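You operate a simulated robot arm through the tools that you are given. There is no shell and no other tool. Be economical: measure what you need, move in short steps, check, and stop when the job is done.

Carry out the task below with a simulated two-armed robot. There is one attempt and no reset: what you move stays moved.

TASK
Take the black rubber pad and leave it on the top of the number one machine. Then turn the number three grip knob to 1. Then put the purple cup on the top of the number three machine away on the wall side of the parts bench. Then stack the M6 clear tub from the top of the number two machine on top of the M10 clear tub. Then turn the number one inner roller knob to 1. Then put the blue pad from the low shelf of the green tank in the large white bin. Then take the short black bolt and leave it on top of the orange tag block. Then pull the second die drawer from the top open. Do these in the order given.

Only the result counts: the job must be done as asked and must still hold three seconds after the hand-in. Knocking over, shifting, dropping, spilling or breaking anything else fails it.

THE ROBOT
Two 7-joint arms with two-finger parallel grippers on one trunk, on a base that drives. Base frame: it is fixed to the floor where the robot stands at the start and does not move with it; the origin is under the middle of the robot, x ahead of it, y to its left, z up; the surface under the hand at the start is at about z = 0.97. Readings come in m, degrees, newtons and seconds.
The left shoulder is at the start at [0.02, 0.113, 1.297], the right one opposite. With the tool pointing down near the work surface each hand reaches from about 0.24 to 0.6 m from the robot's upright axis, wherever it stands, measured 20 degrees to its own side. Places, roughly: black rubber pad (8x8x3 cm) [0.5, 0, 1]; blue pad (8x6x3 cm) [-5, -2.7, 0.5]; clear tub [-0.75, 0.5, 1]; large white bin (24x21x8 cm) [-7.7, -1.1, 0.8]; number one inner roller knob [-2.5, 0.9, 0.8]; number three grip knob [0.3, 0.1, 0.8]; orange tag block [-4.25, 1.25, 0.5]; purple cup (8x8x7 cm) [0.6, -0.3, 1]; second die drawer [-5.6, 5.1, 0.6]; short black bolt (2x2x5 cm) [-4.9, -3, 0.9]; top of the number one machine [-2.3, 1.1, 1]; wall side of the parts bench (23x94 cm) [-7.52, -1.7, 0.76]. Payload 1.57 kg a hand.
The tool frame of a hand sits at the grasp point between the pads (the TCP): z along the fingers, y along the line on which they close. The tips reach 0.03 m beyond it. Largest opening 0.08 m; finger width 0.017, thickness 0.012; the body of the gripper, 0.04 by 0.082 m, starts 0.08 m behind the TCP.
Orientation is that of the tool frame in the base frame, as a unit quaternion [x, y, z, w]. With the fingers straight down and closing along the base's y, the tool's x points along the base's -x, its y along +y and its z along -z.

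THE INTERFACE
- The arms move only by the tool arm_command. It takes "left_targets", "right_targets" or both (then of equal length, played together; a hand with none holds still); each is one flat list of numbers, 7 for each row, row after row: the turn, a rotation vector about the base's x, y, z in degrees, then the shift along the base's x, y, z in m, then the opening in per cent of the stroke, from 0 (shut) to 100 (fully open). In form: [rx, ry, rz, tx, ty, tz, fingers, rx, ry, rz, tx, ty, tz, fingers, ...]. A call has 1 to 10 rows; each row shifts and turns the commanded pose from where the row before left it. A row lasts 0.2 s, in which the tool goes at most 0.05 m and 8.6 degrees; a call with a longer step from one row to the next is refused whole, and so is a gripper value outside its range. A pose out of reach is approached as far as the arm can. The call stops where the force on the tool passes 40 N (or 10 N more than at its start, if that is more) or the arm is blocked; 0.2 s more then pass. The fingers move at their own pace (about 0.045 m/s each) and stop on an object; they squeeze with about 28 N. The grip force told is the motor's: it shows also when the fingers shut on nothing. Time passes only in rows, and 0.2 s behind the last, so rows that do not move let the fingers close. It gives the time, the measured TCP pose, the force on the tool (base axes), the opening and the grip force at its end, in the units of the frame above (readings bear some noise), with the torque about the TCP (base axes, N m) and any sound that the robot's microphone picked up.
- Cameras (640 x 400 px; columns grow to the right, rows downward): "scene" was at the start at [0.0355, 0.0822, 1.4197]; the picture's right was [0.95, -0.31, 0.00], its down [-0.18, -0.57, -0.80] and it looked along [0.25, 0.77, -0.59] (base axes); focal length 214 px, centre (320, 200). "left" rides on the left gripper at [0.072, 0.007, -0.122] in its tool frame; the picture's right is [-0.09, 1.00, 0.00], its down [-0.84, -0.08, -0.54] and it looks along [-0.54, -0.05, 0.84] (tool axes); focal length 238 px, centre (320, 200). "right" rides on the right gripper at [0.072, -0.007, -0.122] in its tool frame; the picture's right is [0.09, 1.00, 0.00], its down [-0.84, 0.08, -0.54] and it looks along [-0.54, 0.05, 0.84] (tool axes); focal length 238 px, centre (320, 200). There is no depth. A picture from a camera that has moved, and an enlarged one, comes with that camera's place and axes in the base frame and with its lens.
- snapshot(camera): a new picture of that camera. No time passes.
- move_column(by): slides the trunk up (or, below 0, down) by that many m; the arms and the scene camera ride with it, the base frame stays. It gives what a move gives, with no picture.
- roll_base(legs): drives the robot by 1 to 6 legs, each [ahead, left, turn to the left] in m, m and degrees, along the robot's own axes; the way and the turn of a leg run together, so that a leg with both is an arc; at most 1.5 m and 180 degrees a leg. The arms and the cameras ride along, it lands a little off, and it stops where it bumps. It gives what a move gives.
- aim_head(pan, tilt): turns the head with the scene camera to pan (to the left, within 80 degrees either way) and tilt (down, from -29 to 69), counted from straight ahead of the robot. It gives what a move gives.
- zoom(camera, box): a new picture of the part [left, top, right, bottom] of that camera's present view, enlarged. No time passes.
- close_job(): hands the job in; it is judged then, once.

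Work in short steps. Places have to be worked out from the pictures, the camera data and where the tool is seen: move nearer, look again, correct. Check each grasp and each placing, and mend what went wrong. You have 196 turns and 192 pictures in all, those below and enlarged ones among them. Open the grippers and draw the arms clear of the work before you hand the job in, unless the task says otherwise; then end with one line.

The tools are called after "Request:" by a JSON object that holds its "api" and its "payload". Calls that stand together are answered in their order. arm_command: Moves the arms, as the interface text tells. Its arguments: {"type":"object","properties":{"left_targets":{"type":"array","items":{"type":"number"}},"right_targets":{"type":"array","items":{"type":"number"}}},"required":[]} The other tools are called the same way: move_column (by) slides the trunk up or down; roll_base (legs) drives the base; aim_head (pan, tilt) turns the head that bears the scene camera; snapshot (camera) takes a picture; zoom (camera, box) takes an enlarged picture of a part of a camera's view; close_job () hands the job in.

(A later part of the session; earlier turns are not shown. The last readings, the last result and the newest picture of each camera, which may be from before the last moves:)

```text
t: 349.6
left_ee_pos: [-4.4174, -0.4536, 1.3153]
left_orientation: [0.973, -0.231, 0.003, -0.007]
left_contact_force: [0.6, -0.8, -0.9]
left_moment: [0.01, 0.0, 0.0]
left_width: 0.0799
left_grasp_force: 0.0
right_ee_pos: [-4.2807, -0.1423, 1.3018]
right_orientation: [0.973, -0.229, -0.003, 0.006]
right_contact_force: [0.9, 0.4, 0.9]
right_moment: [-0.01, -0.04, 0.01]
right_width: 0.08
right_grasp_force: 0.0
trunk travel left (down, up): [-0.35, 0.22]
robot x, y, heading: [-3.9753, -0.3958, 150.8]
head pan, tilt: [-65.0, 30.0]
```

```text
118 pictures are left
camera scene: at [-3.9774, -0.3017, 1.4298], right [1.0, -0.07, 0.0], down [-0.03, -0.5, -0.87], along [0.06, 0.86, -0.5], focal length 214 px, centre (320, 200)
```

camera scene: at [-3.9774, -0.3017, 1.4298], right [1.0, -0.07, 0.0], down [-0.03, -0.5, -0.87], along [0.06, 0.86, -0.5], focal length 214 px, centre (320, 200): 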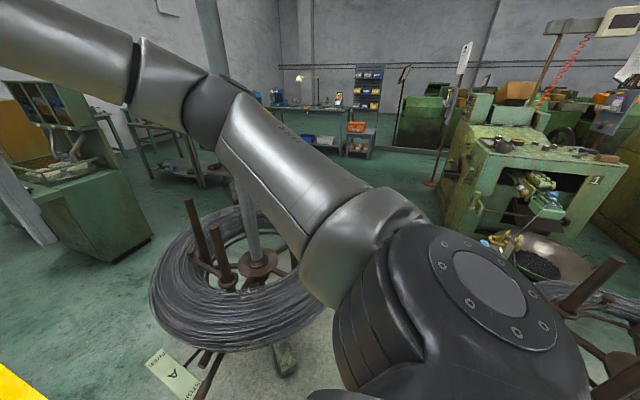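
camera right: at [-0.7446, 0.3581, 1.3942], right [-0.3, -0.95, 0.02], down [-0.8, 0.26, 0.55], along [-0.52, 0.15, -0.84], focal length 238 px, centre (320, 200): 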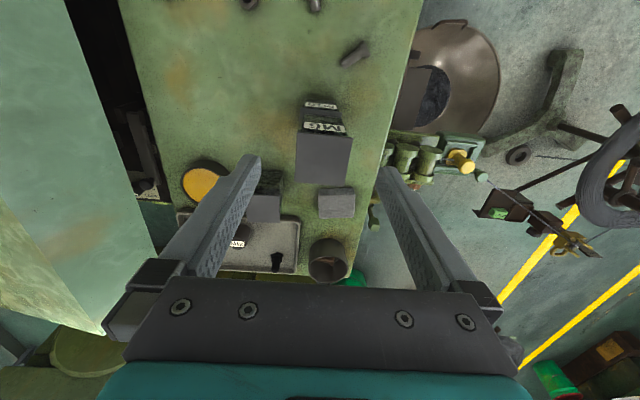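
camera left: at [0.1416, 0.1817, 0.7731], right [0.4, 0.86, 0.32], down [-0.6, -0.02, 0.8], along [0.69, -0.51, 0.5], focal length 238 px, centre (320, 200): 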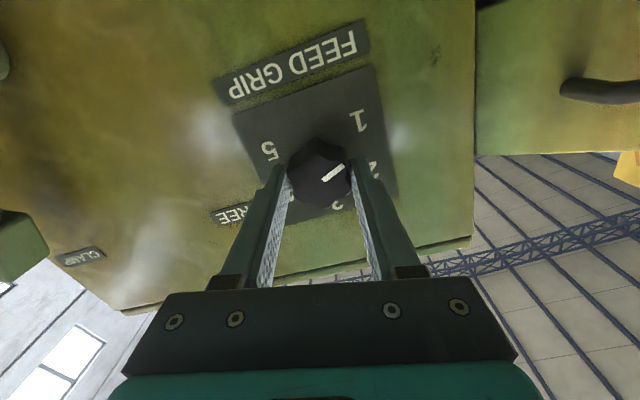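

I turn to face machine one's roller side and sidestep in between the reels.

Request:
{"api": "roll_base", "payload": {"legs": [[0, 0, -175], [0.175, 1.009, 0], [0.0, 0.6, 0]]}}

Request:
{"api": "aim_head", "payload": {"pan": 0, "tilt": 45}}

Request:
{"api": "snapshot", "payload": {"camera": "scene"}}

```text
t: 364.9
left_ee_pos: [-2.7353, 1.0807, 1.3149]
left_orientation: [0.188, 0.982, -0.007, -0.003]
left_contact_force: [0.0, 0.0, -0.7]
left_moment: [0.02, 0.01, 0.0]
left_width: 0.0799
left_grasp_force: 0.0
right_ee_pos: [-2.8452, 0.7571, 1.3015]
right_orientation: [0.186, 0.983, 0.008, 0.002]
right_contact_force: [0.2, -0.3, -0.6]
right_moment: [0.02, -0.02, -0.01]
right_width: 0.0801
right_grasp_force: 0.1
trunk travel left (down, up): [-0.35, 0.22]
robot x, y, heading: [-3.1723, 0.9798, -24.3]
head pan, tilt: [-65.0, 30.0]
```

```text
t: 366.3
left_ee_pos: [-2.7349, 1.079, 1.3159]
left_orientation: [0.189, 0.982, -0.007, -0.004]
left_contact_force: [-0.3, -0.2, 1.3]
left_moment: [-0.02, 0.01, 0.0]
left_width: 0.0803
left_grasp_force: 0.1
right_ee_pos: [-2.8469, 0.7572, 1.3013]
right_orientation: [0.185, 0.983, 0.008, 0.003]
right_contact_force: [0.8, 0.0, -0.1]
right_moment: [0.0, 0.0, -0.01]
right_width: 0.0802
right_grasp_force: 0.0
trunk travel left (down, up): [-0.35, 0.22]
robot x, y, heading: [-3.1722, 0.9844, -23.8]
head pan, tilt: [0.0, 45.0]
```

```text
117 pictures are left
camera scene: at [-3.0903, 0.9444, 1.4072], right [-0.41, -0.91, 0.0], down [-0.65, 0.29, -0.71], along [0.65, -0.29, -0.71], focal length 214 px, centre (320, 200)
```

scene: 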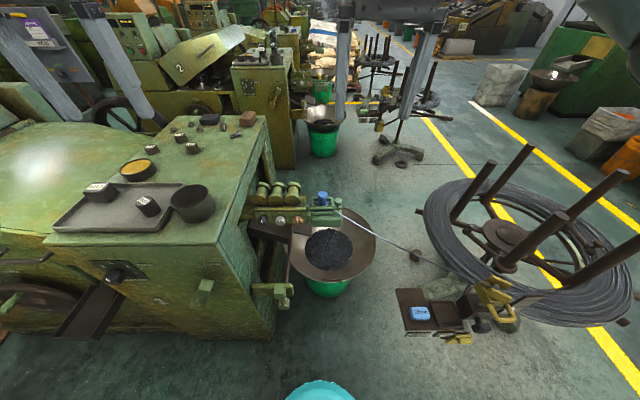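

Request:
{"api": "zoom", "payload": {"camera": "scene", "box": [235, 165, 355, 245]}}

```text
5.00 times, centred on (295, 205) of scene
camera zoom: at [-3.0903, 0.9444, 1.4072], right [-0.41, -0.91, 0.0], down [-0.65, 0.29, -0.71], along [0.65, -0.29, -0.71], focal length 1072 px, centre (445, 175)
```

zoom: 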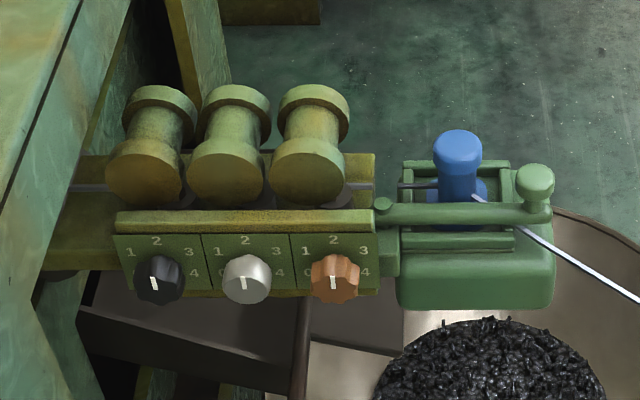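

The inner knob is the black one nearest the machine, mark at 2, with 1 to the upper left; it's close to the machine's side, so I'll approach a little from the right. I reposition the robot: shift right and turn left 20°.

Request:
{"api": "roll_base", "payload": {"legs": [[0.07, -0.19, 0], [0, 0, 20]]}}

Request:
{"api": "snapshot", "payload": {"camera": "scene"}}

Request:
{"api": "zoom", "payload": {"camera": "scene", "box": [200, 150, 360, 260]}}

```text
t: 369.0
left_ee_pos: [-2.8077, 1.0231, 1.316]
left_orientation: [0.017, 1.0, -0.008, -0.002]
left_contact_force: [-0.7, 0.3, -0.3]
left_moment: [0.0, -0.01, 0.0]
left_width: 0.08
left_grasp_force: 0.0
right_ee_pos: [-2.8006, 0.6807, 1.3016]
right_orientation: [0.014, 1.0, 0.008, 0.002]
right_contact_force: [0.1, 0.4, 1.4]
right_moment: [-0.01, 0.02, -0.01]
right_width: 0.0799
right_grasp_force: 0.0
trunk travel left (down, up): [-0.35, 0.22]
robot x, y, heading: [-3.1866, 0.782, -4.3]
head pan, tilt: [0.0, 45.0]
```

```text
115 pictures are left
camera scene: at [-3.0962, 0.7758, 1.4072], right [-0.07, -1.0, 0.0], down [-0.71, 0.05, -0.71], along [0.71, -0.05, -0.71], focal length 214 px, centre (320, 200)
```

scene: 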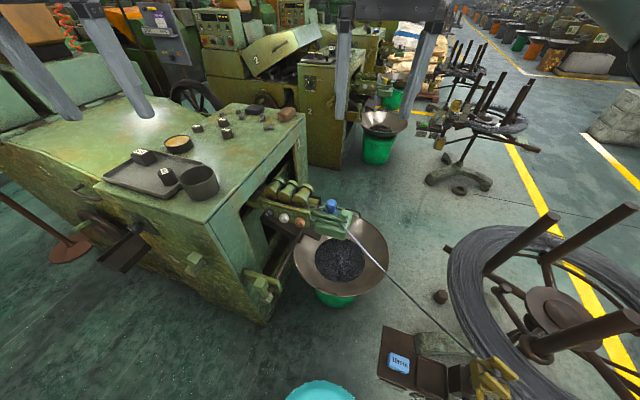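

```text
3.64 times, centred on (280, 205) of scene
camera zoom: at [-3.0962, 0.7758, 1.4072], right [-0.07, -1.0, 0.0], down [-0.71, 0.05, -0.71], along [0.71, -0.05, -0.71], focal length 780 px, centre (466, 182)
```

zoom: 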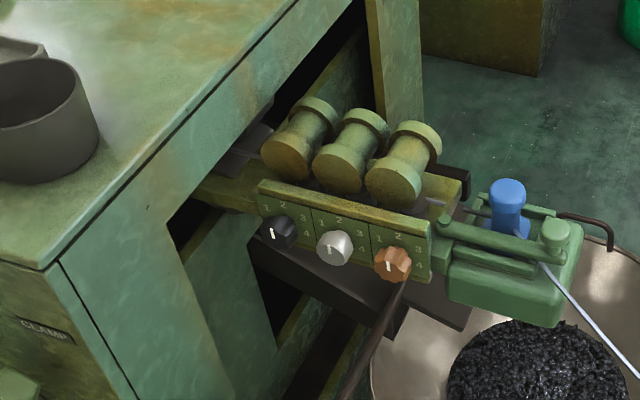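

Triangulated: knob cap near (-2.557, 0.930, 0.809), close to the machine's side plane, so I'll use a vertical closing axis. First I pitch the left hand forward while sliding it right.

Request:
{"api": "arm_command", "payload": {"left_targets": [-0.64, -8.47, 0, 0, -0.012, -0.01, 100, -0.64, -8.47, 0, 0, -0.012, -0.01, 100, -0.64, -8.47, 0, 0, -0.012, -0.01, 100, -0.64, -8.47, 0, 0, -0.012, -0.02, 100, -0.64, -8.47, 0, 0, -0.012, -0.02, 100, -0.64, -8.47, 0, 0, -0.012, -0.02, 100, -0.64, -8.47, 0, 0.01, -0.01, -0.02, 100, -0.64, -8.47, 0, 0.01, -0.01, -0.02, 100, -0.64, -8.47, 0, 0.01, 0, -0.03, 100, -0.64, -8.47, 0, 0.01, 0, -0.03, 100]}}

Request:
{"api": "arm_command", "payload": {"left_targets": [8.47, -0.64, 0, 0.005, 0, -0.01, 100, 8.47, -0.64, 0, 0.005, 0, -0.01, 100, 8.47, -0.64, 0, 0.005, 0, -0.01, 100, 8.47, -0.64, 0, 0.005, 0, -0.01, 100, 8.47, -0.64, 0, 0, 0, -0.01, 100, 8.47, -0.64, 0, 0, 0, -0.01, 100, 8.47, -0.64, 0, 0, 0, -0.01, 100, 8.47, -0.64, 0, 0, 0, 0, 100, 8.47, -0.64, 0, 0, 0, 0, 100, 8.47, -0.64, 0, 0, 0, 0, 100]}}

Request:
{"api": "snapshot", "payload": {"camera": "scene"}}

```text
t: 371.2
left_ee_pos: [-2.7128, 0.9322, 1.1399]
left_orientation: [0.017, 0.738, -0.046, 0.673]
left_contact_force: [0.2, -0.3, 1.0]
left_moment: [0.04, 0.01, -0.03]
left_width: 0.0802
left_grasp_force: 0.0
left hand out of reach, approached as far as the arm can: row 6, 7, 8
right_ee_pos: [-2.8008, 0.6819, 1.3017]
right_orientation: [0.014, 1.0, 0.008, 0.002]
right_contact_force: [0.3, -0.4, -0.1]
right_moment: [0.03, -0.01, 0.0]
right_width: 0.0802
right_grasp_force: 0.0
trunk travel left (down, up): [-0.35, 0.22]
robot x, y, heading: [-3.1859, 0.7819, -4.2]
head pan, tilt: [0.0, 45.0]
```

```text
t: 373.4
left_ee_pos: [-2.6919, 0.9322, 1.069]
left_orientation: [0.469, 0.54, 0.466, 0.52]
left_contact_force: [-0.5, 0.1, -0.5]
left_moment: [0.0, 0.01, -0.01]
left_width: 0.08
left_grasp_force: 0.1
right_ee_pos: [-2.8024, 0.6807, 1.3017]
right_orientation: [0.014, 1.0, 0.008, 0.002]
right_contact_force: [-0.5, 0.0, 0.0]
right_moment: [0.0, 0.0, 0.03]
right_width: 0.08
right_grasp_force: 0.1
trunk travel left (down, up): [-0.35, 0.22]
robot x, y, heading: [-3.1855, 0.7825, -3.9]
head pan, tilt: [0.0, 45.0]
```

```text
113 pictures are left
camera scene: at [-3.0961, 0.7754, 1.4072], right [-0.07, -1.0, 0.0], down [-0.71, 0.05, -0.71], along [0.71, -0.05, -0.71], focal length 214 px, centre (320, 200)
```

scene: 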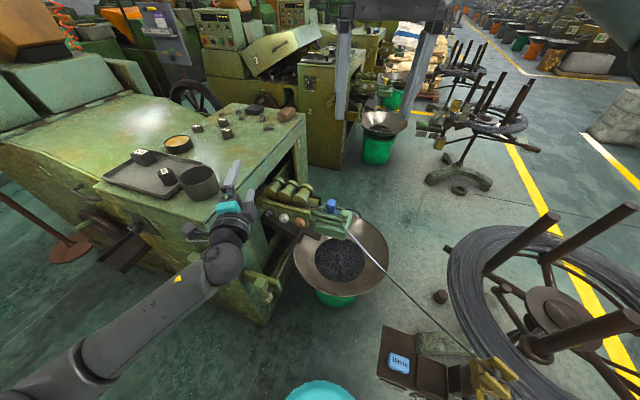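

The hand is ready but the camera sits on the machine side; I add yaw (about 35° off the knob axis) so it stays clear, then lower in front of the knob.

Request:
{"api": "arm_command", "payload": {"left_targets": [7, 0, 0, 0, -0.005, 0, 65, 0, 0, 5, 0, -0.01, 0, 65, 0, 0, 6, 0, -0.01, 0, 65, 0, 0, 0, 0, 0, -0.045, 65, 0, 0, 0, 0, 0, -0.045, 65, 0, 0, 0, 0, 0, -0.045, 65, 0, 0, 0, 0, 0, -0.045, 65, 0, 0, 0, 0, 0, -0.045, 65, 0, 0, 0, 0, 0, -0.03, 65]}}

Request:
{"api": "snapshot", "payload": {"camera": "left"}}

Request:
{"api": "snapshot", "payload": {"camera": "scene"}}

```text
t: 375.4
left_ee_pos: [-2.6897, 0.9083, 0.8174]
left_orientation: [0.448, 0.556, 0.542, 0.443]
left_contact_force: [1.3, -0.3, -0.4]
left_moment: [-0.03, -0.01, 0.02]
left_width: 0.0521
left_grasp_force: 0.0
right_ee_pos: [-2.8014, 0.6807, 1.3013]
right_orientation: [0.014, 1.0, 0.008, 0.001]
right_contact_force: [-0.3, 0.3, 0.4]
right_moment: [0.06, 0.03, 0.0]
right_width: 0.0799
right_grasp_force: 0.0
trunk travel left (down, up): [-0.35, 0.22]
robot x, y, heading: [-3.1871, 0.7806, -4.3]
head pan, tilt: [0.0, 45.0]
```

```text
112 pictures are left
camera left: at [-2.8232, 0.952, 0.8246], right [0.04, -0.08, 1.0], down [-0.36, -0.93, -0.06], along [0.93, -0.36, -0.06], focal length 238 px, centre (320, 200)
```

left: 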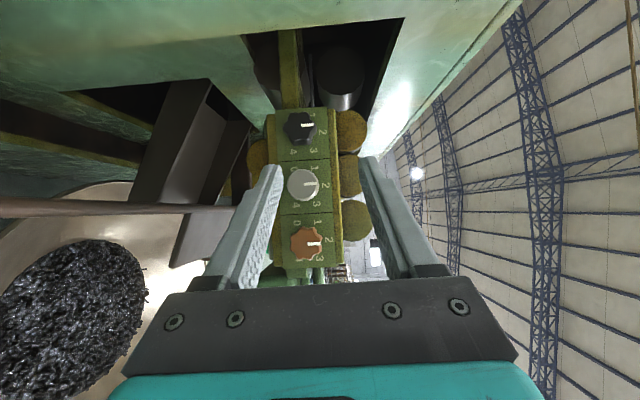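

```text
111 pictures are left
camera scene: at [-3.0958, 0.775, 1.4071], right [-0.07, -1.0, 0.0], down [-0.71, 0.05, -0.71], along [0.7, -0.05, -0.71], focal length 214 px, centre (320, 200)
```

scene: 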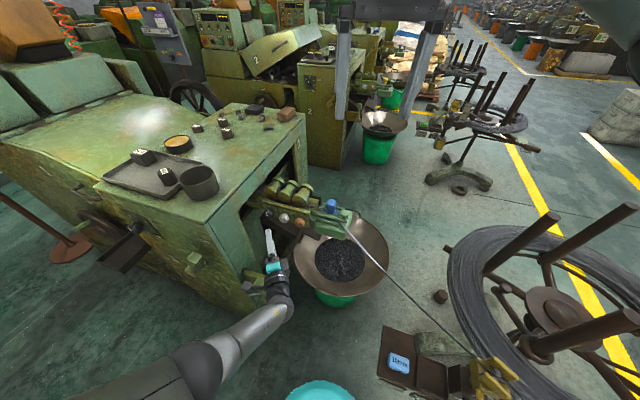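

Now triangulated well: black cap (-2.541, 0.9335, 0.792), mark at 2. I line up and advance along the tool axis with the fingers above and below the knob.

Request:
{"api": "arm_command", "payload": {"left_targets": [0, 0, 0, 0.03, 0.003, -0.012, 65, 0, 0, 0, 0.029, 0.003, -0.012, 65, 0, 0, 0, 0.02, 0.004, 0, 65]}}

Request:
{"api": "snapshot", "payload": {"camera": "left"}}

```text
t: 376.2
left_ee_pos: [-2.6507, 0.9207, 0.8233]
left_orientation: [0.448, 0.557, 0.541, 0.443]
left_contact_force: [-0.4, -0.1, 0.4]
left_moment: [0.04, 0.0, 0.0]
left_width: 0.0521
left_grasp_force: 0.0
left hand out of reach, approached as far as the arm can: row 1, 2, 3
right_ee_pos: [-2.8013, 0.681, 1.3027]
right_orientation: [0.014, 1.0, 0.008, 0.002]
right_contact_force: [-0.8, -0.2, -0.5]
right_moment: [0.0, 0.0, 0.03]
right_width: 0.0801
right_grasp_force: 0.0
trunk travel left (down, up): [-0.35, 0.22]
robot x, y, heading: [-3.1847, 0.7837, -4.5]
head pan, tilt: [0.0, 45.0]
```

```text
110 pictures are left
camera left: at [-2.784, 0.9664, 0.8312], right [0.04, -0.08, 1.0], down [-0.36, -0.93, -0.06], along [0.93, -0.36, -0.06], focal length 238 px, centre (320, 200)
```

left: 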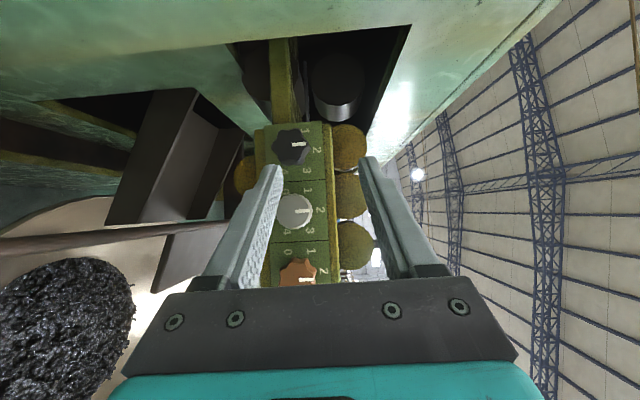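

Out of reach downward. I back off and raise the hand, lower the trunk 0.15 and edge the base 5 cm ahead.

Request:
{"api": "arm_command", "payload": {"left_targets": [0, 0, 0, -0.04, -0.01, 0.02, 65, 0, 0, 0, -0.02, 0, 0.045, 65, 0, 0, 0, 0, 0, 0.045, 65, 0, 0, 0, 0, 0, 0.04, 65]}}

Request:
{"api": "move_column", "payload": {"by": -0.15}}

Request:
{"api": "roll_base", "payload": {"legs": [[0.05, 0, 0]]}}

Request:
{"api": "snapshot", "payload": {"camera": "left"}}

```text
t: 377.2
left_ee_pos: [-2.7102, 0.9135, 0.9735]
left_orientation: [0.449, 0.557, 0.542, 0.442]
left_contact_force: [-0.2, 0.2, -0.6]
left_moment: [-0.02, 0.01, 0.0]
left_width: 0.0519
left_grasp_force: 0.0
right_ee_pos: [-2.8022, 0.6814, 1.3022]
right_orientation: [0.014, 1.0, 0.009, 0.002]
right_contact_force: [-0.5, 0.1, 0.4]
right_moment: [0.01, 0.02, -0.03]
right_width: 0.0799
right_grasp_force: 0.0
trunk travel left (down, up): [-0.35, 0.22]
robot x, y, heading: [-3.1843, 0.7811, -4.4]
head pan, tilt: [0.0, 45.0]
```

```text
t: 378.9
left_ee_pos: [-2.7104, 0.9143, 0.8232]
left_orientation: [0.448, 0.556, 0.542, 0.443]
left_contact_force: [0.2, 0.3, -0.2]
left_moment: [-0.01, -0.01, -0.01]
left_width: 0.0522
left_grasp_force: 0.1
right_ee_pos: [-2.8014, 0.6809, 1.1518]
right_orientation: [0.014, 1.0, 0.007, 0.002]
right_contact_force: [-0.4, 0.2, 0.3]
right_moment: [0.01, -0.01, 0.01]
right_width: 0.0799
right_grasp_force: 0.1
trunk travel left (down, up): [-0.2, 0.37]
robot x, y, heading: [-3.1852, 0.7826, -4.4]
head pan, tilt: [0.0, 45.0]
```

```text
t: 379.9
left_ee_pos: [-2.6597, 0.9093, 0.823]
left_orientation: [0.448, 0.557, 0.542, 0.442]
left_contact_force: [-0.1, -0.8, -0.6]
left_moment: [0.0, 0.01, -0.01]
left_width: 0.0521
left_grasp_force: 0.0
right_ee_pos: [-2.7525, 0.6781, 1.1517]
right_orientation: [0.014, 1.0, 0.008, 0.001]
right_contact_force: [0.5, -0.7, 0.1]
right_moment: [0.0, -0.01, -0.01]
right_width: 0.0796
right_grasp_force: 0.1
trunk travel left (down, up): [-0.2, 0.37]
robot x, y, heading: [-3.1374, 0.7774, -3.8]
head pan, tilt: [0.0, 45.0]
```

```text
109 pictures are left
camera left: at [-2.7937, 0.9543, 0.8313], right [0.04, -0.08, 1.0], down [-0.36, -0.93, -0.06], along [0.93, -0.35, -0.06], focal length 238 px, centre (320, 200)
```

left: 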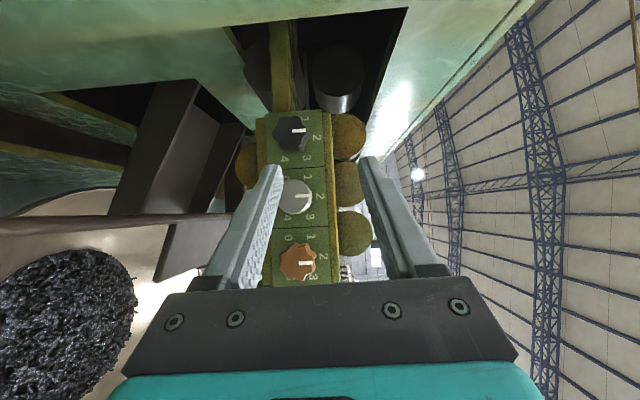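

Same estimate (cap at z≈0.79). I lower/line up, then look once more before advancing.

Request:
{"api": "arm_command", "payload": {"left_targets": [0, 0, 0, 0.019, 0.0035, -0.016, 65, 0, 0, 0, 0.019, 0.0035, -0.016, 65, 0, 0, 0, 0, 0, 0, 65]}}

Request:
{"api": "snapshot", "payload": {"camera": "left"}}

```text
t: 380.6
left_ee_pos: [-2.6229, 0.9168, 0.7892]
left_orientation: [0.449, 0.557, 0.542, 0.442]
left_contact_force: [-0.6, 0.1, -0.1]
left_moment: [0.01, -0.02, -0.05]
left_width: 0.052
left_grasp_force: 0.1
right_ee_pos: [-2.7519, 0.677, 1.1513]
right_orientation: [0.014, 1.0, 0.008, 0.002]
right_contact_force: [1.1, 0.8, -0.1]
right_moment: [-0.01, -0.02, 0.0]
right_width: 0.0795
right_grasp_force: 0.0
trunk travel left (down, up): [-0.2, 0.37]
robot x, y, heading: [-3.1352, 0.7767, -4.0]
head pan, tilt: [0.0, 45.0]
```

```text
108 pictures are left
camera left: at [-2.7554, 0.9616, 0.7986], right [0.04, -0.08, 1.0], down [-0.36, -0.93, -0.06], along [0.93, -0.35, -0.06], focal length 238 px, centre (320, 200)
```

left: 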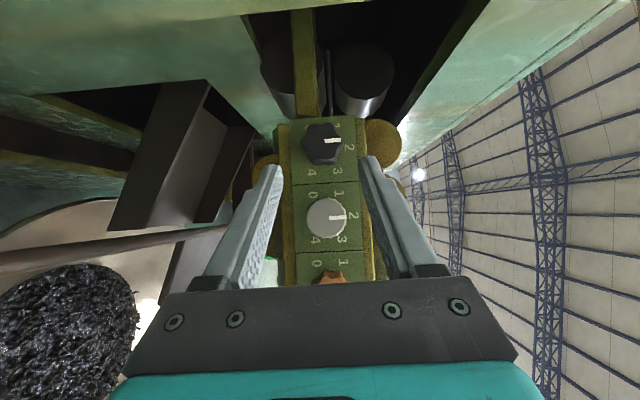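

Vertically centred. Advance and close on the knob.

Request:
{"api": "arm_command", "payload": {"left_targets": [0, 0, 0, 0.023, 0.005, 0, 65, 0, 0, 0, 0.023, 0.005, 0, 65, 0, 0, 0, 0.0225, 0.0045, 0, 65, 0, 0, 0, 0, 0, 0, 0, 0, 0, 0, 0, 0, 0, 0, 0, 0, 0, 0, 0, 0, 0]}}

Request:
{"api": "snapshot", "payload": {"camera": "left"}}

```text
t: 382.1
left_ee_pos: [-2.5534, 0.9307, 0.7903]
left_orientation: [0.448, 0.558, 0.541, 0.442]
left_contact_force: [2.0, 0.5, -1.0]
left_moment: [-0.19, -0.47, -0.08]
left_width: 0.035
left_grasp_force: 30.6
right_ee_pos: [-2.7529, 0.6784, 1.152]
right_orientation: [0.014, 1.0, 0.008, 0.002]
right_contact_force: [-0.1, -0.5, 0.1]
right_moment: [0.05, -0.03, -0.02]
right_width: 0.0803
right_grasp_force: 0.1
trunk travel left (down, up): [-0.2, 0.37]
robot x, y, heading: [-3.1356, 0.781, -4.1]
head pan, tilt: [0.0, 45.0]
```

```text
107 pictures are left
camera left: at [-2.6867, 0.9752, 0.7988], right [0.04, -0.08, 1.0], down [-0.36, -0.93, -0.06], along [0.93, -0.35, -0.06], focal length 238 px, centre (320, 200)
```

left: 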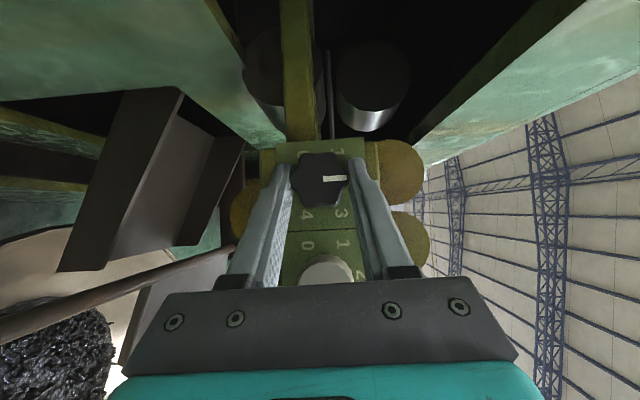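

Gripped (3.5 cm). I turn counter-clockwise about the knob axis, half of it first.

Request:
{"api": "arm_command", "payload": {"left_targets": [-7.84, 3.46, 0, 0.0001, 0.0002, 0.0012, 0, -7.84, 3.46, 0, 0.0001, 0.0003, 0.0012, 0, -7.84, 3.46, 0, 0.0002, 0.0005, 0.0011, 0, 0, 0, 0, 0, 0, 0, 0]}}

Request:
{"api": "snapshot", "payload": {"camera": "left"}}

Request:
{"api": "zoom", "payload": {"camera": "scene", "box": [240, 170, 340, 250]}}

```text
t: 383.1
left_ee_pos: [-2.5535, 0.9298, 0.7932]
left_orientation: [0.395, 0.694, 0.373, 0.472]
left_contact_force: [9.1, -1.9, -8.2]
left_moment: [-0.53, -1.09, -0.09]
left_width: 0.0343
left_grasp_force: 42.1
right_ee_pos: [-2.7509, 0.6779, 1.151]
right_orientation: [0.015, 1.0, 0.008, 0.002]
right_contact_force: [-0.6, 0.0, 0.3]
right_moment: [-0.04, 0.0, 0.02]
right_width: 0.0801
right_grasp_force: 0.2
trunk travel left (down, up): [-0.2, 0.37]
robot x, y, heading: [-3.1378, 0.7783, -4.0]
head pan, tilt: [0.0, 45.0]
```

```text
106 pictures are left
camera left: at [-2.6843, 0.9806, 0.8069], right [0.22, 0.32, 0.92], down [-0.33, -0.86, 0.38], along [0.92, -0.39, -0.08], focal length 238 px, centre (320, 200)
```

left: 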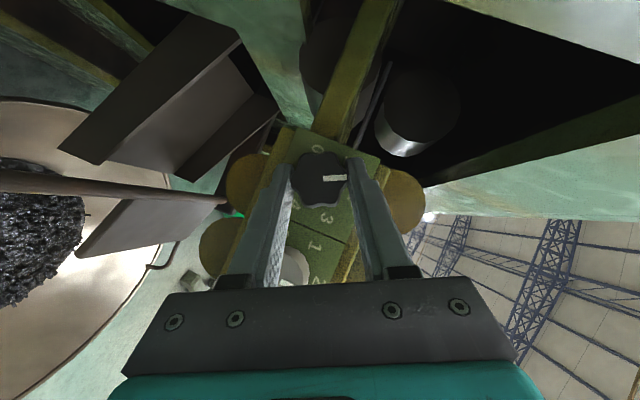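

```text
5.00 times, centred on (290, 210) of scene
camera zoom: at [-3.0459, 0.7719, 1.257], right [-0.07, -1.0, 0.0], down [-0.71, 0.05, -0.71], along [0.7, -0.05, -0.71], focal length 1072 px, centre (470, 150)
```

zoom: 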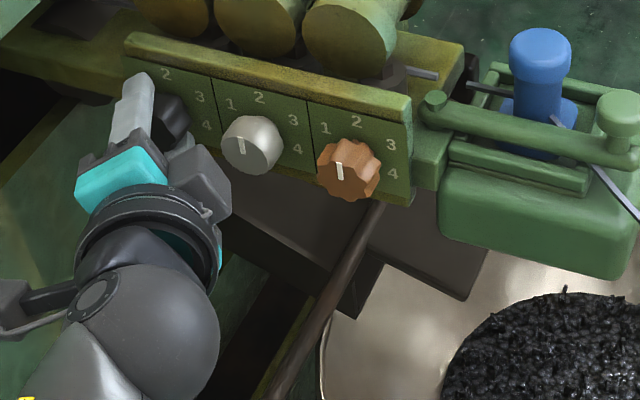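

The knob turns with the hand. I continue for the remaining ~35°.

Request:
{"api": "arm_command", "payload": {"left_targets": [-7.84, 3.46, 0, 0.0002, 0.0005, 0.001, 0, -7.84, 3.46, 0, 0.0003, 0.0006, 0.001, 0, -7.84, 3.46, 0, 0.0003, 0.0007, 0.001, 0, -7.84, 3.46, 0, 0.0004, 0.0008, 0.0009, 0, 0, 0, 0, 0, 0, 0, 0]}}

Request:
{"api": "zoom", "payload": {"camera": "left", "box": [220, 100, 420, 260]}}

```text
t: 384.2
left_ee_pos: [-2.5528, 0.9342, 0.7962]
left_orientation: [0.295, 0.82, 0.123, 0.475]
left_contact_force: [10.8, -6.8, -10.6]
left_moment: [-0.38, -0.77, 0.12]
left_width: 0.0348
left_grasp_force: 41.9
right_ee_pos: [-2.7522, 0.6767, 1.1514]
right_orientation: [0.015, 1.0, 0.007, 0.001]
right_contact_force: [0.4, -0.6, 0.1]
right_moment: [-0.01, -0.04, 0.02]
right_width: 0.0802
right_grasp_force: 0.1
trunk travel left (down, up): [-0.2, 0.37]
robot x, y, heading: [-3.1391, 0.7788, -4.4]
head pan, tilt: [0.0, 45.0]
```

```text
2.50 times, centred on (320, 180) of left
camera zoom: at [-2.6795, 0.9915, 0.8123], right [0.4, 0.74, 0.54], down [-0.18, -0.52, 0.83], along [0.9, -0.43, -0.08], focal length 596 px, centre (320, 250)
```

zoom: 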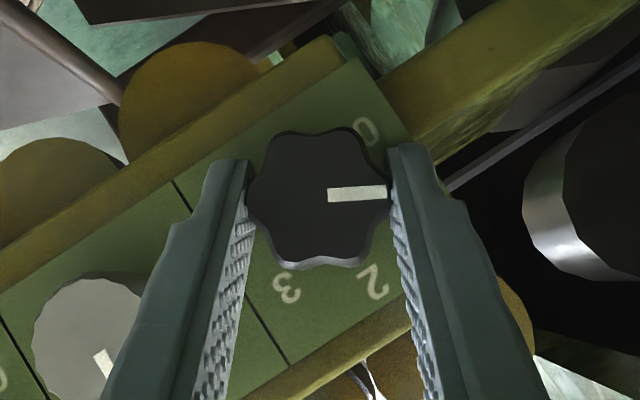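

The mark points right between 0 and 2, i.e. at 1. I release and withdraw along the tool axis.

Request:
{"api": "arm_command", "payload": {"left_targets": [0, 0, 0, 0, 0, 0, 65, 0, 0, 0, 0, 0, 0, 65, 0, 0, 0, -0.034, 0.003, 0.021, 65, 0, 0, 0, -0.034, 0.003, 0.021, 65, 0, 0, 0, -0.034, -0.003, 0.021, 65]}}

Request:
{"api": "snapshot", "payload": {"camera": "left"}}

Request:
{"api": "zoom", "payload": {"camera": "scene", "box": [240, 160, 340, 240]}}

```text
t: 385.4
left_ee_pos: [-2.6561, 0.9386, 0.8616]
left_orientation: [0.296, 0.819, 0.124, 0.475]
left_contact_force: [0.2, -0.1, -0.4]
left_moment: [0.01, 0.02, -0.01]
left_width: 0.052
left_grasp_force: 0.1
right_ee_pos: [-2.7532, 0.6775, 1.1524]
right_orientation: [0.015, 1.0, 0.008, 0.002]
right_contact_force: [0.2, 0.7, 0.8]
right_moment: [0.01, 0.0, 0.01]
right_width: 0.08
right_grasp_force: 0.1
trunk travel left (down, up): [-0.2, 0.37]
robot x, y, heading: [-3.1387, 0.7784, -4.2]
head pan, tilt: [0.0, 45.0]
```

```text
103 pictures are left
camera left: at [-2.7845, 0.9962, 0.8767], right [0.4, 0.74, 0.55], down [-0.18, -0.52, 0.83], along [0.9, -0.43, -0.08], focal length 238 px, centre (320, 200)
```

left: 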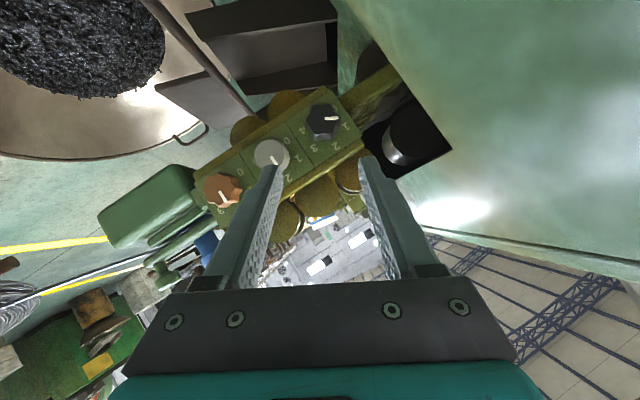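

```text
5.00 times, centred on (290, 200) of scene
camera zoom: at [-3.0476, 0.7719, 1.2572], right [-0.07, -1.0, 0.0], down [-0.7, 0.05, -0.71], along [0.71, -0.05, -0.71], focal length 1072 px, centre (470, 200)
```

zoom: 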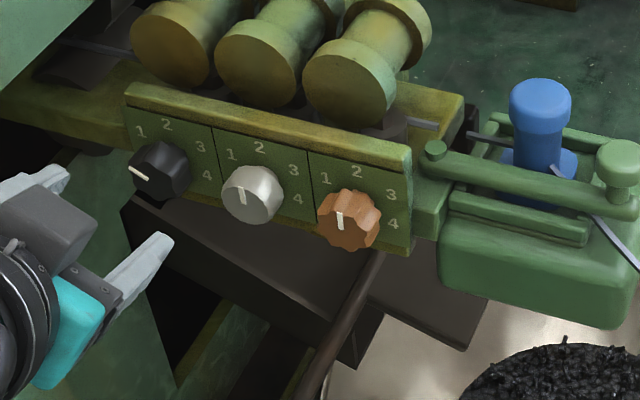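

Request:
{"api": "zoom", "payload": {"camera": "left", "box": [260, 80, 380, 180]}}

```text
4.00 times, centred on (320, 130) of left
camera zoom: at [-2.7845, 0.9962, 0.8767], right [0.4, 0.74, 0.55], down [-0.18, -0.52, 0.83], along [0.9, -0.43, -0.08], focal length 953 px, centre (320, 480)
```

zoom: 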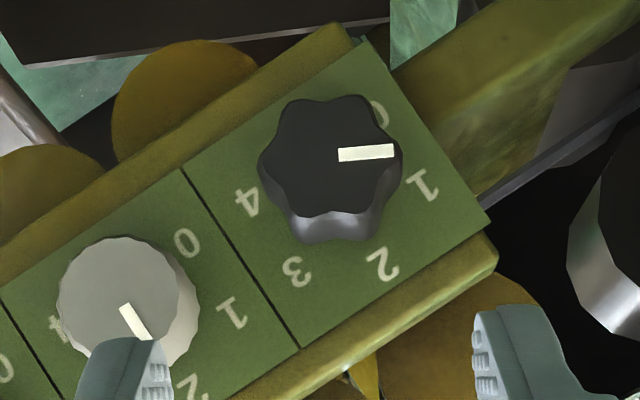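

Exactly on 1. Now I withdraw the left arm and return it to pointing down, then raise the trunk.

Request:
{"api": "arm_command", "payload": {"left_targets": [0, 0, 0, -0.03, 0, 0.035, 65, 0, 0, 0, -0.02, 0, 0.045, 65, -1.6, 7.28, 4.01, 0, 0, 0.045, 65, -1.6, 7.28, 4.01, 0, 0, 0.045, 65, -1.6, 7.28, 4.01, 0, 0, 0.045, 65, -1.6, 7.28, 4.01, 0, 0.01, 0.03, 100, -1.6, 7.28, 4.01, 0, 0.01, 0.02, 100, -1.6, 7.28, 4.01, 0, 0.02, 0.01, 100, -1.6, 7.28, 4.01, 0, 0.02, 0, 100, -1.6, 7.28, 4.01, 0, 0.02, 0, 100]}}

Request:
{"api": "move_column", "payload": {"by": 0.15}}

```text
t: 387.6
left_ee_pos: [-2.7026, 1.0171, 1.1362]
left_orientation: [0.037, 0.999, -0.001, 0.0]
left_contact_force: [-0.2, -1.1, 0.0]
left_moment: [0.0, 0.01, 0.04]
left_width: 0.0802
left_grasp_force: 0.1
right_ee_pos: [-2.7526, 0.6774, 1.1508]
right_orientation: [0.014, 1.0, 0.007, 0.002]
right_contact_force: [0.4, -0.8, -0.6]
right_moment: [0.01, -0.01, 0.02]
right_width: 0.0803
right_grasp_force: 0.0
trunk travel left (down, up): [-0.2, 0.37]
robot x, y, heading: [-3.1333, 0.7779, -4.0]
head pan, tilt: [0.0, 45.0]
```

```text
t: 389.4
left_ee_pos: [-2.7046, 1.0177, 1.2856]
left_orientation: [0.038, 0.999, 0.002, 0.001]
left_contact_force: [-0.6, -0.5, 0.5]
left_moment: [0.0, -0.01, 0.0]
left_width: 0.0798
left_grasp_force: 0.2
right_ee_pos: [-2.752, 0.6781, 1.3017]
right_orientation: [0.014, 1.0, 0.008, 0.002]
right_contact_force: [-0.2, 0.2, -1.1]
right_moment: [0.04, -0.01, -0.03]
right_width: 0.08
right_grasp_force: 0.0
trunk travel left (down, up): [-0.35, 0.22]
robot x, y, heading: [-3.1365, 0.7812, -4.2]
head pan, tilt: [0.0, 45.0]
```

Now out of the gap, and over the aisle to look at the green tank.

Request:
{"api": "roll_base", "payload": {"legs": [[-0.238, -0.349, 0], [-0.506, -0.889, 0], [-0.385, -0.63, 0], [0, 0, -106]]}}

Request:
{"api": "aim_head", "payload": {"pan": 0, "tilt": 30}}

Request:
{"api": "snapshot", "payload": {"camera": "scene"}}

```text
t: 405.0
left_ee_pos: [-4.3166, -1.4796, 1.2851]
left_orientation: [0.825, 0.565, 0.0, 0.001]
left_contact_force: [-0.7, 0.1, 0.7]
left_moment: [-0.01, 0.02, -0.01]
left_width: 0.0801
left_grasp_force: 0.1
right_ee_pos: [-4.6258, -1.335, 1.3023]
right_orientation: [0.811, 0.584, 0.004, 0.008]
right_contact_force: [-0.7, 0.3, 0.0]
right_moment: [0.0, -0.03, 0.01]
right_width: 0.0801
right_grasp_force: 0.0
trunk travel left (down, up): [-0.35, 0.22]
robot x, y, heading: [-4.416, -0.9981, -110.8]
head pan, tilt: [0.0, 45.0]
```

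```text
t: 405.7
left_ee_pos: [-4.3163, -1.4795, 1.285]
left_orientation: [0.826, 0.564, 0.0, 0.001]
left_contact_force: [-0.3, 0.8, -1.1]
left_moment: [0.01, 0.0, 0.02]
left_width: 0.0802
left_grasp_force: 0.0
right_ee_pos: [-4.6266, -1.3336, 1.3016]
right_orientation: [0.812, 0.584, 0.003, 0.008]
right_contact_force: [0.0, -0.5, 1.9]
right_moment: [0.01, 0.01, 0.01]
right_width: 0.0803
right_grasp_force: 0.0
trunk travel left (down, up): [-0.35, 0.22]
robot x, y, heading: [-4.4164, -0.9984, -111.1]
head pan, tilt: [0.0, 30.0]
```

```text
100 pictures are left
camera scene: at [-4.4543, -1.0908, 1.4297], right [-0.93, 0.36, 0.0], down [0.18, 0.47, -0.87], along [-0.31, -0.81, -0.5], focal length 214 px, centre (320, 200)
```

scene: 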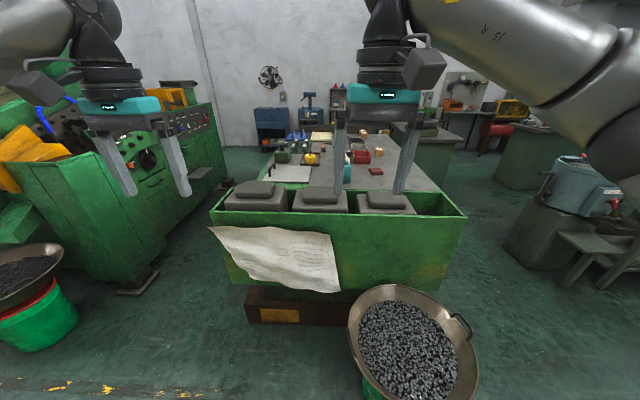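

The low shelf should be on the tank's left side, facing the machine at left. I enter that corridor part way and look at the tank's side.

Request:
{"api": "roll_base", "payload": {"legs": [[0.602, 0.944, 0], [0.5, 0.02, 0]]}}

Request:
{"api": "aim_head", "payload": {"pan": -45, "tilt": 35}}

Request:
{"api": "snapshot", "payload": {"camera": "scene"}}

```text
t: 414.0
left_ee_pos: [-3.8125, -2.8497, 1.2856]
left_orientation: [0.828, 0.56, 0.0, 0.002]
left_contact_force: [0.9, -0.5, -0.9]
left_moment: [0.06, -0.02, -0.01]
left_width: 0.0801
left_grasp_force: 0.0
right_ee_pos: [-4.1222, -2.7012, 1.3008]
right_orientation: [0.814, 0.581, 0.003, 0.007]
right_contact_force: [-0.3, 0.5, 0.2]
right_moment: [0.06, 0.01, 0.01]
right_width: 0.0803
right_grasp_force: 0.1
trunk travel left (down, up): [-0.35, 0.22]
robot x, y, heading: [-3.91, -2.3611, -111.7]
head pan, tilt: [0.0, 30.0]
```

```text
t: 415.1
left_ee_pos: [-3.812, -2.8502, 1.2854]
left_orientation: [0.828, 0.561, 0.0, 0.001]
left_contact_force: [-0.4, 0.4, -0.3]
left_moment: [0.0, 0.0, -0.04]
left_width: 0.08
left_grasp_force: 0.1
right_ee_pos: [-4.1217, -2.7017, 1.3021]
right_orientation: [0.814, 0.581, 0.003, 0.007]
right_contact_force: [-0.3, 0.4, 0.0]
right_moment: [-0.01, -0.04, -0.02]
right_width: 0.0801
right_grasp_force: 0.0
trunk travel left (down, up): [-0.35, 0.22]
robot x, y, heading: [-3.9063, -2.3655, -111.6]
head pan, tilt: [-45.0, 35.0]
```

```text
99 pictures are left
camera scene: at [-3.9944, -2.4102, 1.422], right [-0.4, 0.92, 0.0], down [0.53, 0.23, -0.82], along [-0.75, -0.33, -0.57], focal length 214 px, centre (320, 200)
```

scene: 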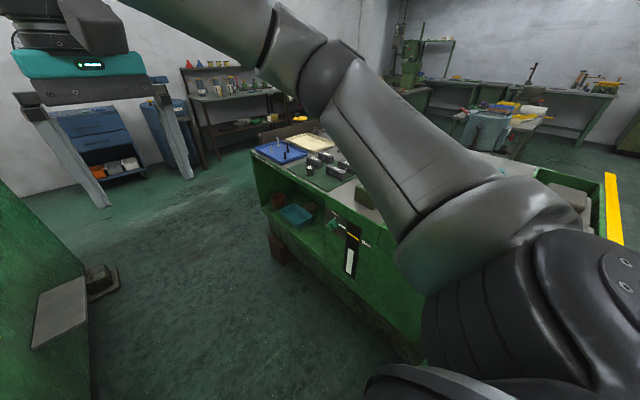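

Request:
{"api": "zoom", "payload": {"camera": "scene", "box": [235, 130, 395, 270]}}

```text
2.86 times, centred on (315, 200) of scene
camera zoom: at [-3.9944, -2.4102, 1.422], right [-0.4, 0.92, 0.0], down [0.53, 0.23, -0.82], along [-0.75, -0.33, -0.57], focal length 613 px, centre (334, 200)
```

zoom: 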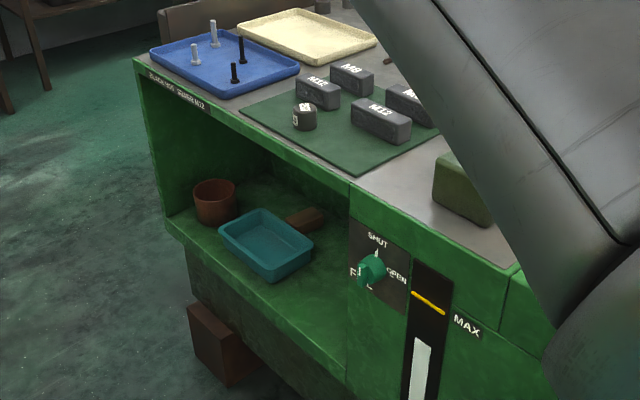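

The short black bolt is visible in the blue tray on the top; the cubby holds a tray and cup, with the blue pad likely deeper on the right. I move to face the cubby and look in with the trunk lowered.

Request:
{"api": "roll_base", "payload": {"legs": [[0.75, 0.05, 0], [0, 0, -88]]}}

Request:
{"api": "move_column", "payload": {"by": -0.3}}

Request:
{"api": "aim_head", "payload": {"pan": 0, "tilt": 35}}

Request:
{"api": "snapshot", "payload": {"camera": "scene"}}

```text
t: 422.9
left_ee_pos: [-4.6116, -3.2003, 1.2849]
left_orientation: [0.987, -0.161, -0.001, 0.0]
left_contact_force: [-0.1, -0.7, 0.5]
left_moment: [0.01, -0.02, 0.0]
left_width: 0.0799
left_grasp_force: 0.1
right_ee_pos: [-4.4813, -2.8828, 1.3021]
right_orientation: [0.991, -0.137, -0.003, 0.008]
right_contact_force: [-0.2, 0.8, -0.2]
right_moment: [-0.04, 0.0, -0.02]
right_width: 0.08
right_grasp_force: 0.2
trunk travel left (down, up): [-0.35, 0.22]
robot x, y, heading: [-4.1315, -3.0745, 161.9]
head pan, tilt: [-45.0, 35.0]
```

```text
t: 425.9
left_ee_pos: [-4.6116, -3.2009, 0.9862]
left_orientation: [0.987, -0.161, -0.001, 0.002]
left_contact_force: [-0.7, 0.0, -0.9]
left_moment: [-0.02, 0.01, 0.02]
left_width: 0.0798
left_grasp_force: 0.0
right_ee_pos: [-4.4807, -2.8834, 1.0016]
right_orientation: [0.991, -0.137, -0.003, 0.008]
right_contact_force: [-1.1, -0.4, 0.5]
right_moment: [0.04, 0.01, 0.02]
right_width: 0.08
right_grasp_force: 0.0
trunk travel left (down, up): [-0.05, 0.52]
robot x, y, heading: [-4.1311, -3.0762, 161.5]
head pan, tilt: [-45.0, 35.0]
```

```text
t: 427.0
left_ee_pos: [-4.6108, -3.2013, 0.985]
left_orientation: [0.987, -0.16, -0.001, 0.001]
left_contact_force: [-0.6, 0.1, -0.8]
left_moment: [0.02, 0.04, -0.03]
left_width: 0.0801
left_grasp_force: 0.0
right_ee_pos: [-4.4804, -2.8818, 1.0018]
right_orientation: [0.99, -0.138, -0.003, 0.007]
right_contact_force: [-0.7, -0.2, 0.3]
right_moment: [-0.02, 0.0, -0.03]
right_width: 0.0799
right_grasp_force: 0.2
trunk travel left (down, up): [-0.05, 0.52]
robot x, y, heading: [-4.1321, -3.0758, 161.5]
head pan, tilt: [0.0, 35.0]
```

```text
97 pictures are left
camera scene: at [-4.2269, -3.0457, 1.122], right [0.31, 0.95, 0.0], down [0.54, -0.18, -0.82], along [-0.78, 0.26, -0.57], focal length 214 px, centre (320, 200)
```

scene: 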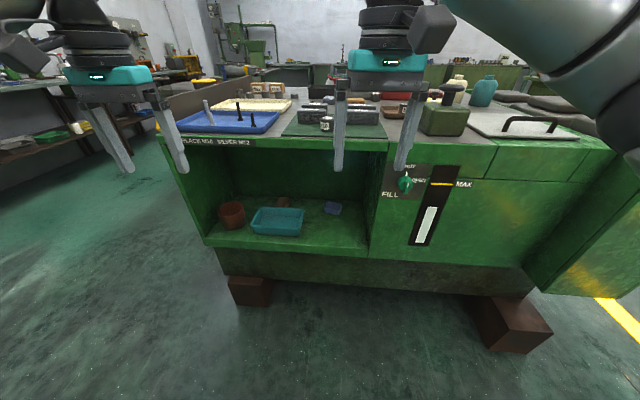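

Request:
{"api": "zoom", "payload": {"camera": "scene", "box": [150, 90, 390, 270]}}

```text
2.22 times, centred on (270, 180) of scene
camera zoom: at [-4.2269, -3.0457, 1.122], right [0.31, 0.95, 0.0], down [0.54, -0.18, -0.82], along [-0.78, 0.26, -0.57], focal length 477 px, centre (431, 244)
```

zoom: 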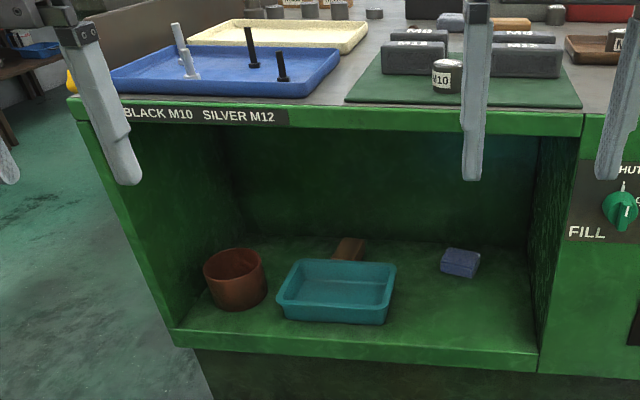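

The blue pad is at about (-4.98,-2.73) on the shelf (z≈0.5), 0.21 m inside. I'll set up in front: turn square to the face and shift left a bit, then pose the right hand low and pitched.

Request:
{"api": "roll_base", "payload": {"legs": [[0, 0, -4.5], [0, 0.19, 0]]}}

```text
t: 429.0
left_ee_pos: [-4.6936, -3.339, 0.986]
left_orientation: [0.98, -0.199, -0.001, 0.001]
left_contact_force: [-0.2, 0.3, 0.1]
left_moment: [0.01, 0.01, 0.0]
left_width: 0.0799
left_grasp_force: 0.1
right_ee_pos: [-4.5392, -3.0311, 1.0015]
right_orientation: [0.985, -0.175, -0.004, 0.007]
right_contact_force: [0.7, 0.1, 0.5]
right_moment: [-0.04, 0.04, 0.02]
right_width: 0.0803
right_grasp_force: 0.1
trunk travel left (down, up): [-0.05, 0.52]
robot x, y, heading: [-4.2053, -3.2516, 157.2]
head pan, tilt: [0.0, 35.0]
```

Request:
{"api": "arm_command", "payload": {"right_targets": [3.3, 7.8, 0, -0.005, 0.016, -0.03, 100, 3.3, 7.8, 0, -0.005, 0.016, -0.04, 100, 3.3, 7.8, 0, -0.005, 0.016, -0.04, 100, 3.3, 7.8, 0, -0.005, 0.016, -0.04, 100, 3.3, 7.8, 0, -0.005, 0.016, -0.04, 100, 0, 0, 0, -0.005, 0.016, -0.04, 100, 0, 0, 0, -0.005, 0.016, -0.04, 100, 0, 0, 0, -0.005, 0.016, -0.04, 100, 0, 0, 0, -0.005, 0.016, -0.04, 100, 0, 0, 0, -0.005, 0.016, -0.04, 100]}}

Request:
{"api": "snapshot", "payload": {"camera": "right"}}

Request:
{"api": "snapshot", "payload": {"camera": "scene"}}

```text
t: 431.2
left_ee_pos: [-4.6925, -3.3373, 0.9856]
left_orientation: [0.98, -0.199, -0.001, 0.002]
left_contact_force: [0.3, 0.3, -0.4]
left_moment: [-0.01, -0.01, 0.05]
left_width: 0.0803
left_grasp_force: 0.1
right_ee_pos: [-4.5887, -2.8684, 0.6104]
right_orientation: [0.918, -0.16, -0.356, -0.073]
right_contact_force: [0.0, -0.5, 0.4]
right_moment: [0.03, 0.03, 0.0]
right_width: 0.08
right_grasp_force: 0.1
trunk travel left (down, up): [-0.05, 0.52]
robot x, y, heading: [-4.2016, -3.2517, 157.7]
head pan, tilt: [0.0, 35.0]
```

```text
95 pictures are left
camera right: at [-4.4594, -2.9103, 0.653], right [-0.28, -0.96, -0.08], down [-0.27, 0.0, 0.96], along [-0.92, 0.29, -0.26], focal length 238 px, centre (320, 200)
```

right: 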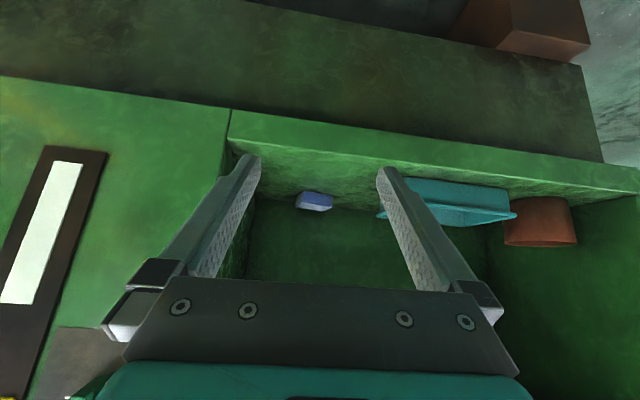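

```text
94 pictures are left
camera scene: at [-4.2977, -3.2134, 1.122], right [0.39, 0.92, 0.0], down [0.53, -0.22, -0.82], along [-0.76, 0.32, -0.57], focal length 214 px, centre (320, 200)
```

scene: 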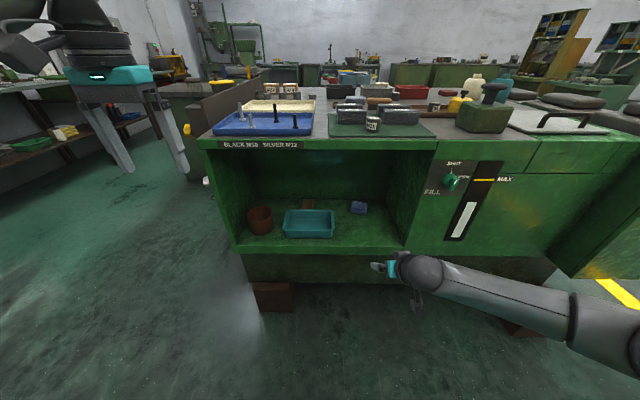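

Pad triangulated at (-4.969,-2.738,≈0.515). I raise the left hand out of the way of the tray, then drive ahead 0.24 so the right hand enters the cubby.

Request:
{"api": "arm_command", "payload": {"left_targets": [0, 0, 0, 0.01, 0, 0.045, 100, 0, 0, 0, 0.01, 0, 0.045, 100, 0, 0, 0, 0.01, 0, 0.045, 100, 0, 0, 0, 0.01, 0, 0.045, 100]}}

Request:
{"api": "roll_base", "payload": {"legs": [[0.24, 0, 0]]}}

Request:
{"api": "snapshot", "payload": {"camera": "right"}}

Request:
{"api": "snapshot", "payload": {"camera": "scene"}}

```text
t: 432.2
left_ee_pos: [-4.6515, -3.3381, 1.1676]
left_orientation: [0.98, -0.2, -0.003, 0.003]
left_contact_force: [-0.1, -0.4, -0.4]
left_moment: [0.01, 0.0, -0.06]
left_width: 0.08
left_grasp_force: 0.1
right_ee_pos: [-4.5887, -2.8693, 0.6097]
right_orientation: [0.918, -0.161, -0.354, -0.073]
right_contact_force: [0.6, 0.2, 0.2]
right_moment: [-0.01, -0.01, -0.03]
right_width: 0.0801
right_grasp_force: 0.1
trunk travel left (down, up): [-0.05, 0.52]
robot x, y, heading: [-4.2071, -3.2485, 157.6]
head pan, tilt: [0.0, 35.0]
```

```text
t: 434.0
left_ee_pos: [-4.873, -3.2475, 1.1652]
left_orientation: [0.98, -0.197, -0.001, 0.0]
left_contact_force: [-0.2, 0.5, -0.2]
left_moment: [-0.01, -0.03, 0.01]
left_width: 0.08
left_grasp_force: 0.0
right_ee_pos: [-4.8099, -2.7786, 0.6105]
right_orientation: [0.918, -0.159, -0.355, -0.073]
right_contact_force: [-0.2, -0.1, -0.2]
right_moment: [0.01, -0.02, -0.01]
right_width: 0.0799
right_grasp_force: 0.0
trunk travel left (down, up): [-0.05, 0.52]
robot x, y, heading: [-4.4299, -3.1605, 157.6]
head pan, tilt: [0.0, 35.0]
```

```text
93 pictures are left
camera right: at [-4.6814, -2.8199, 0.6536], right [-0.28, -0.96, -0.08], down [-0.27, -0.01, 0.96], along [-0.92, 0.29, -0.26], focal length 238 px, centre (320, 200)
```

right: 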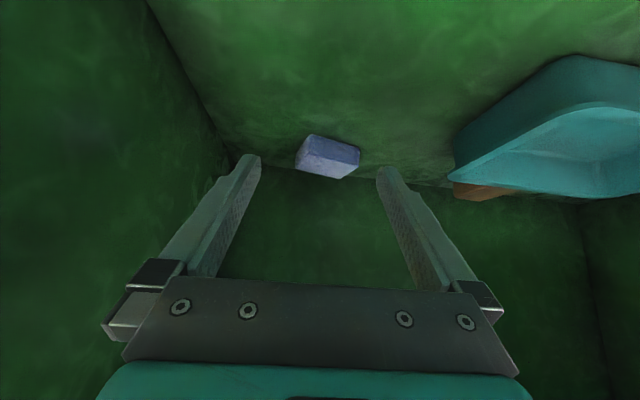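

```text
92 pictures are left
camera scene: at [-4.5184, -3.122, 1.122], right [0.38, 0.92, 0.0], down [0.53, -0.22, -0.82], along [-0.76, 0.31, -0.57], focal length 214 px, centre (320, 200)
```

scene: 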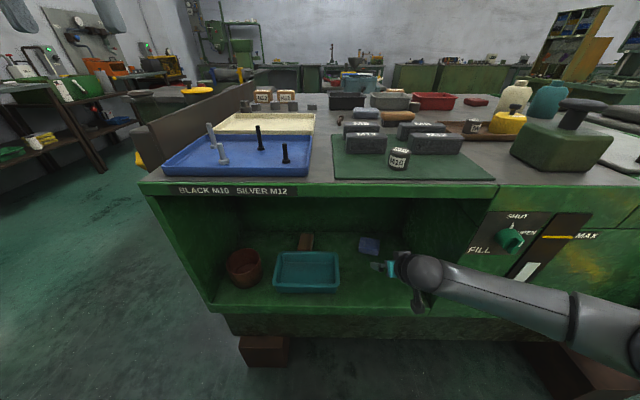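

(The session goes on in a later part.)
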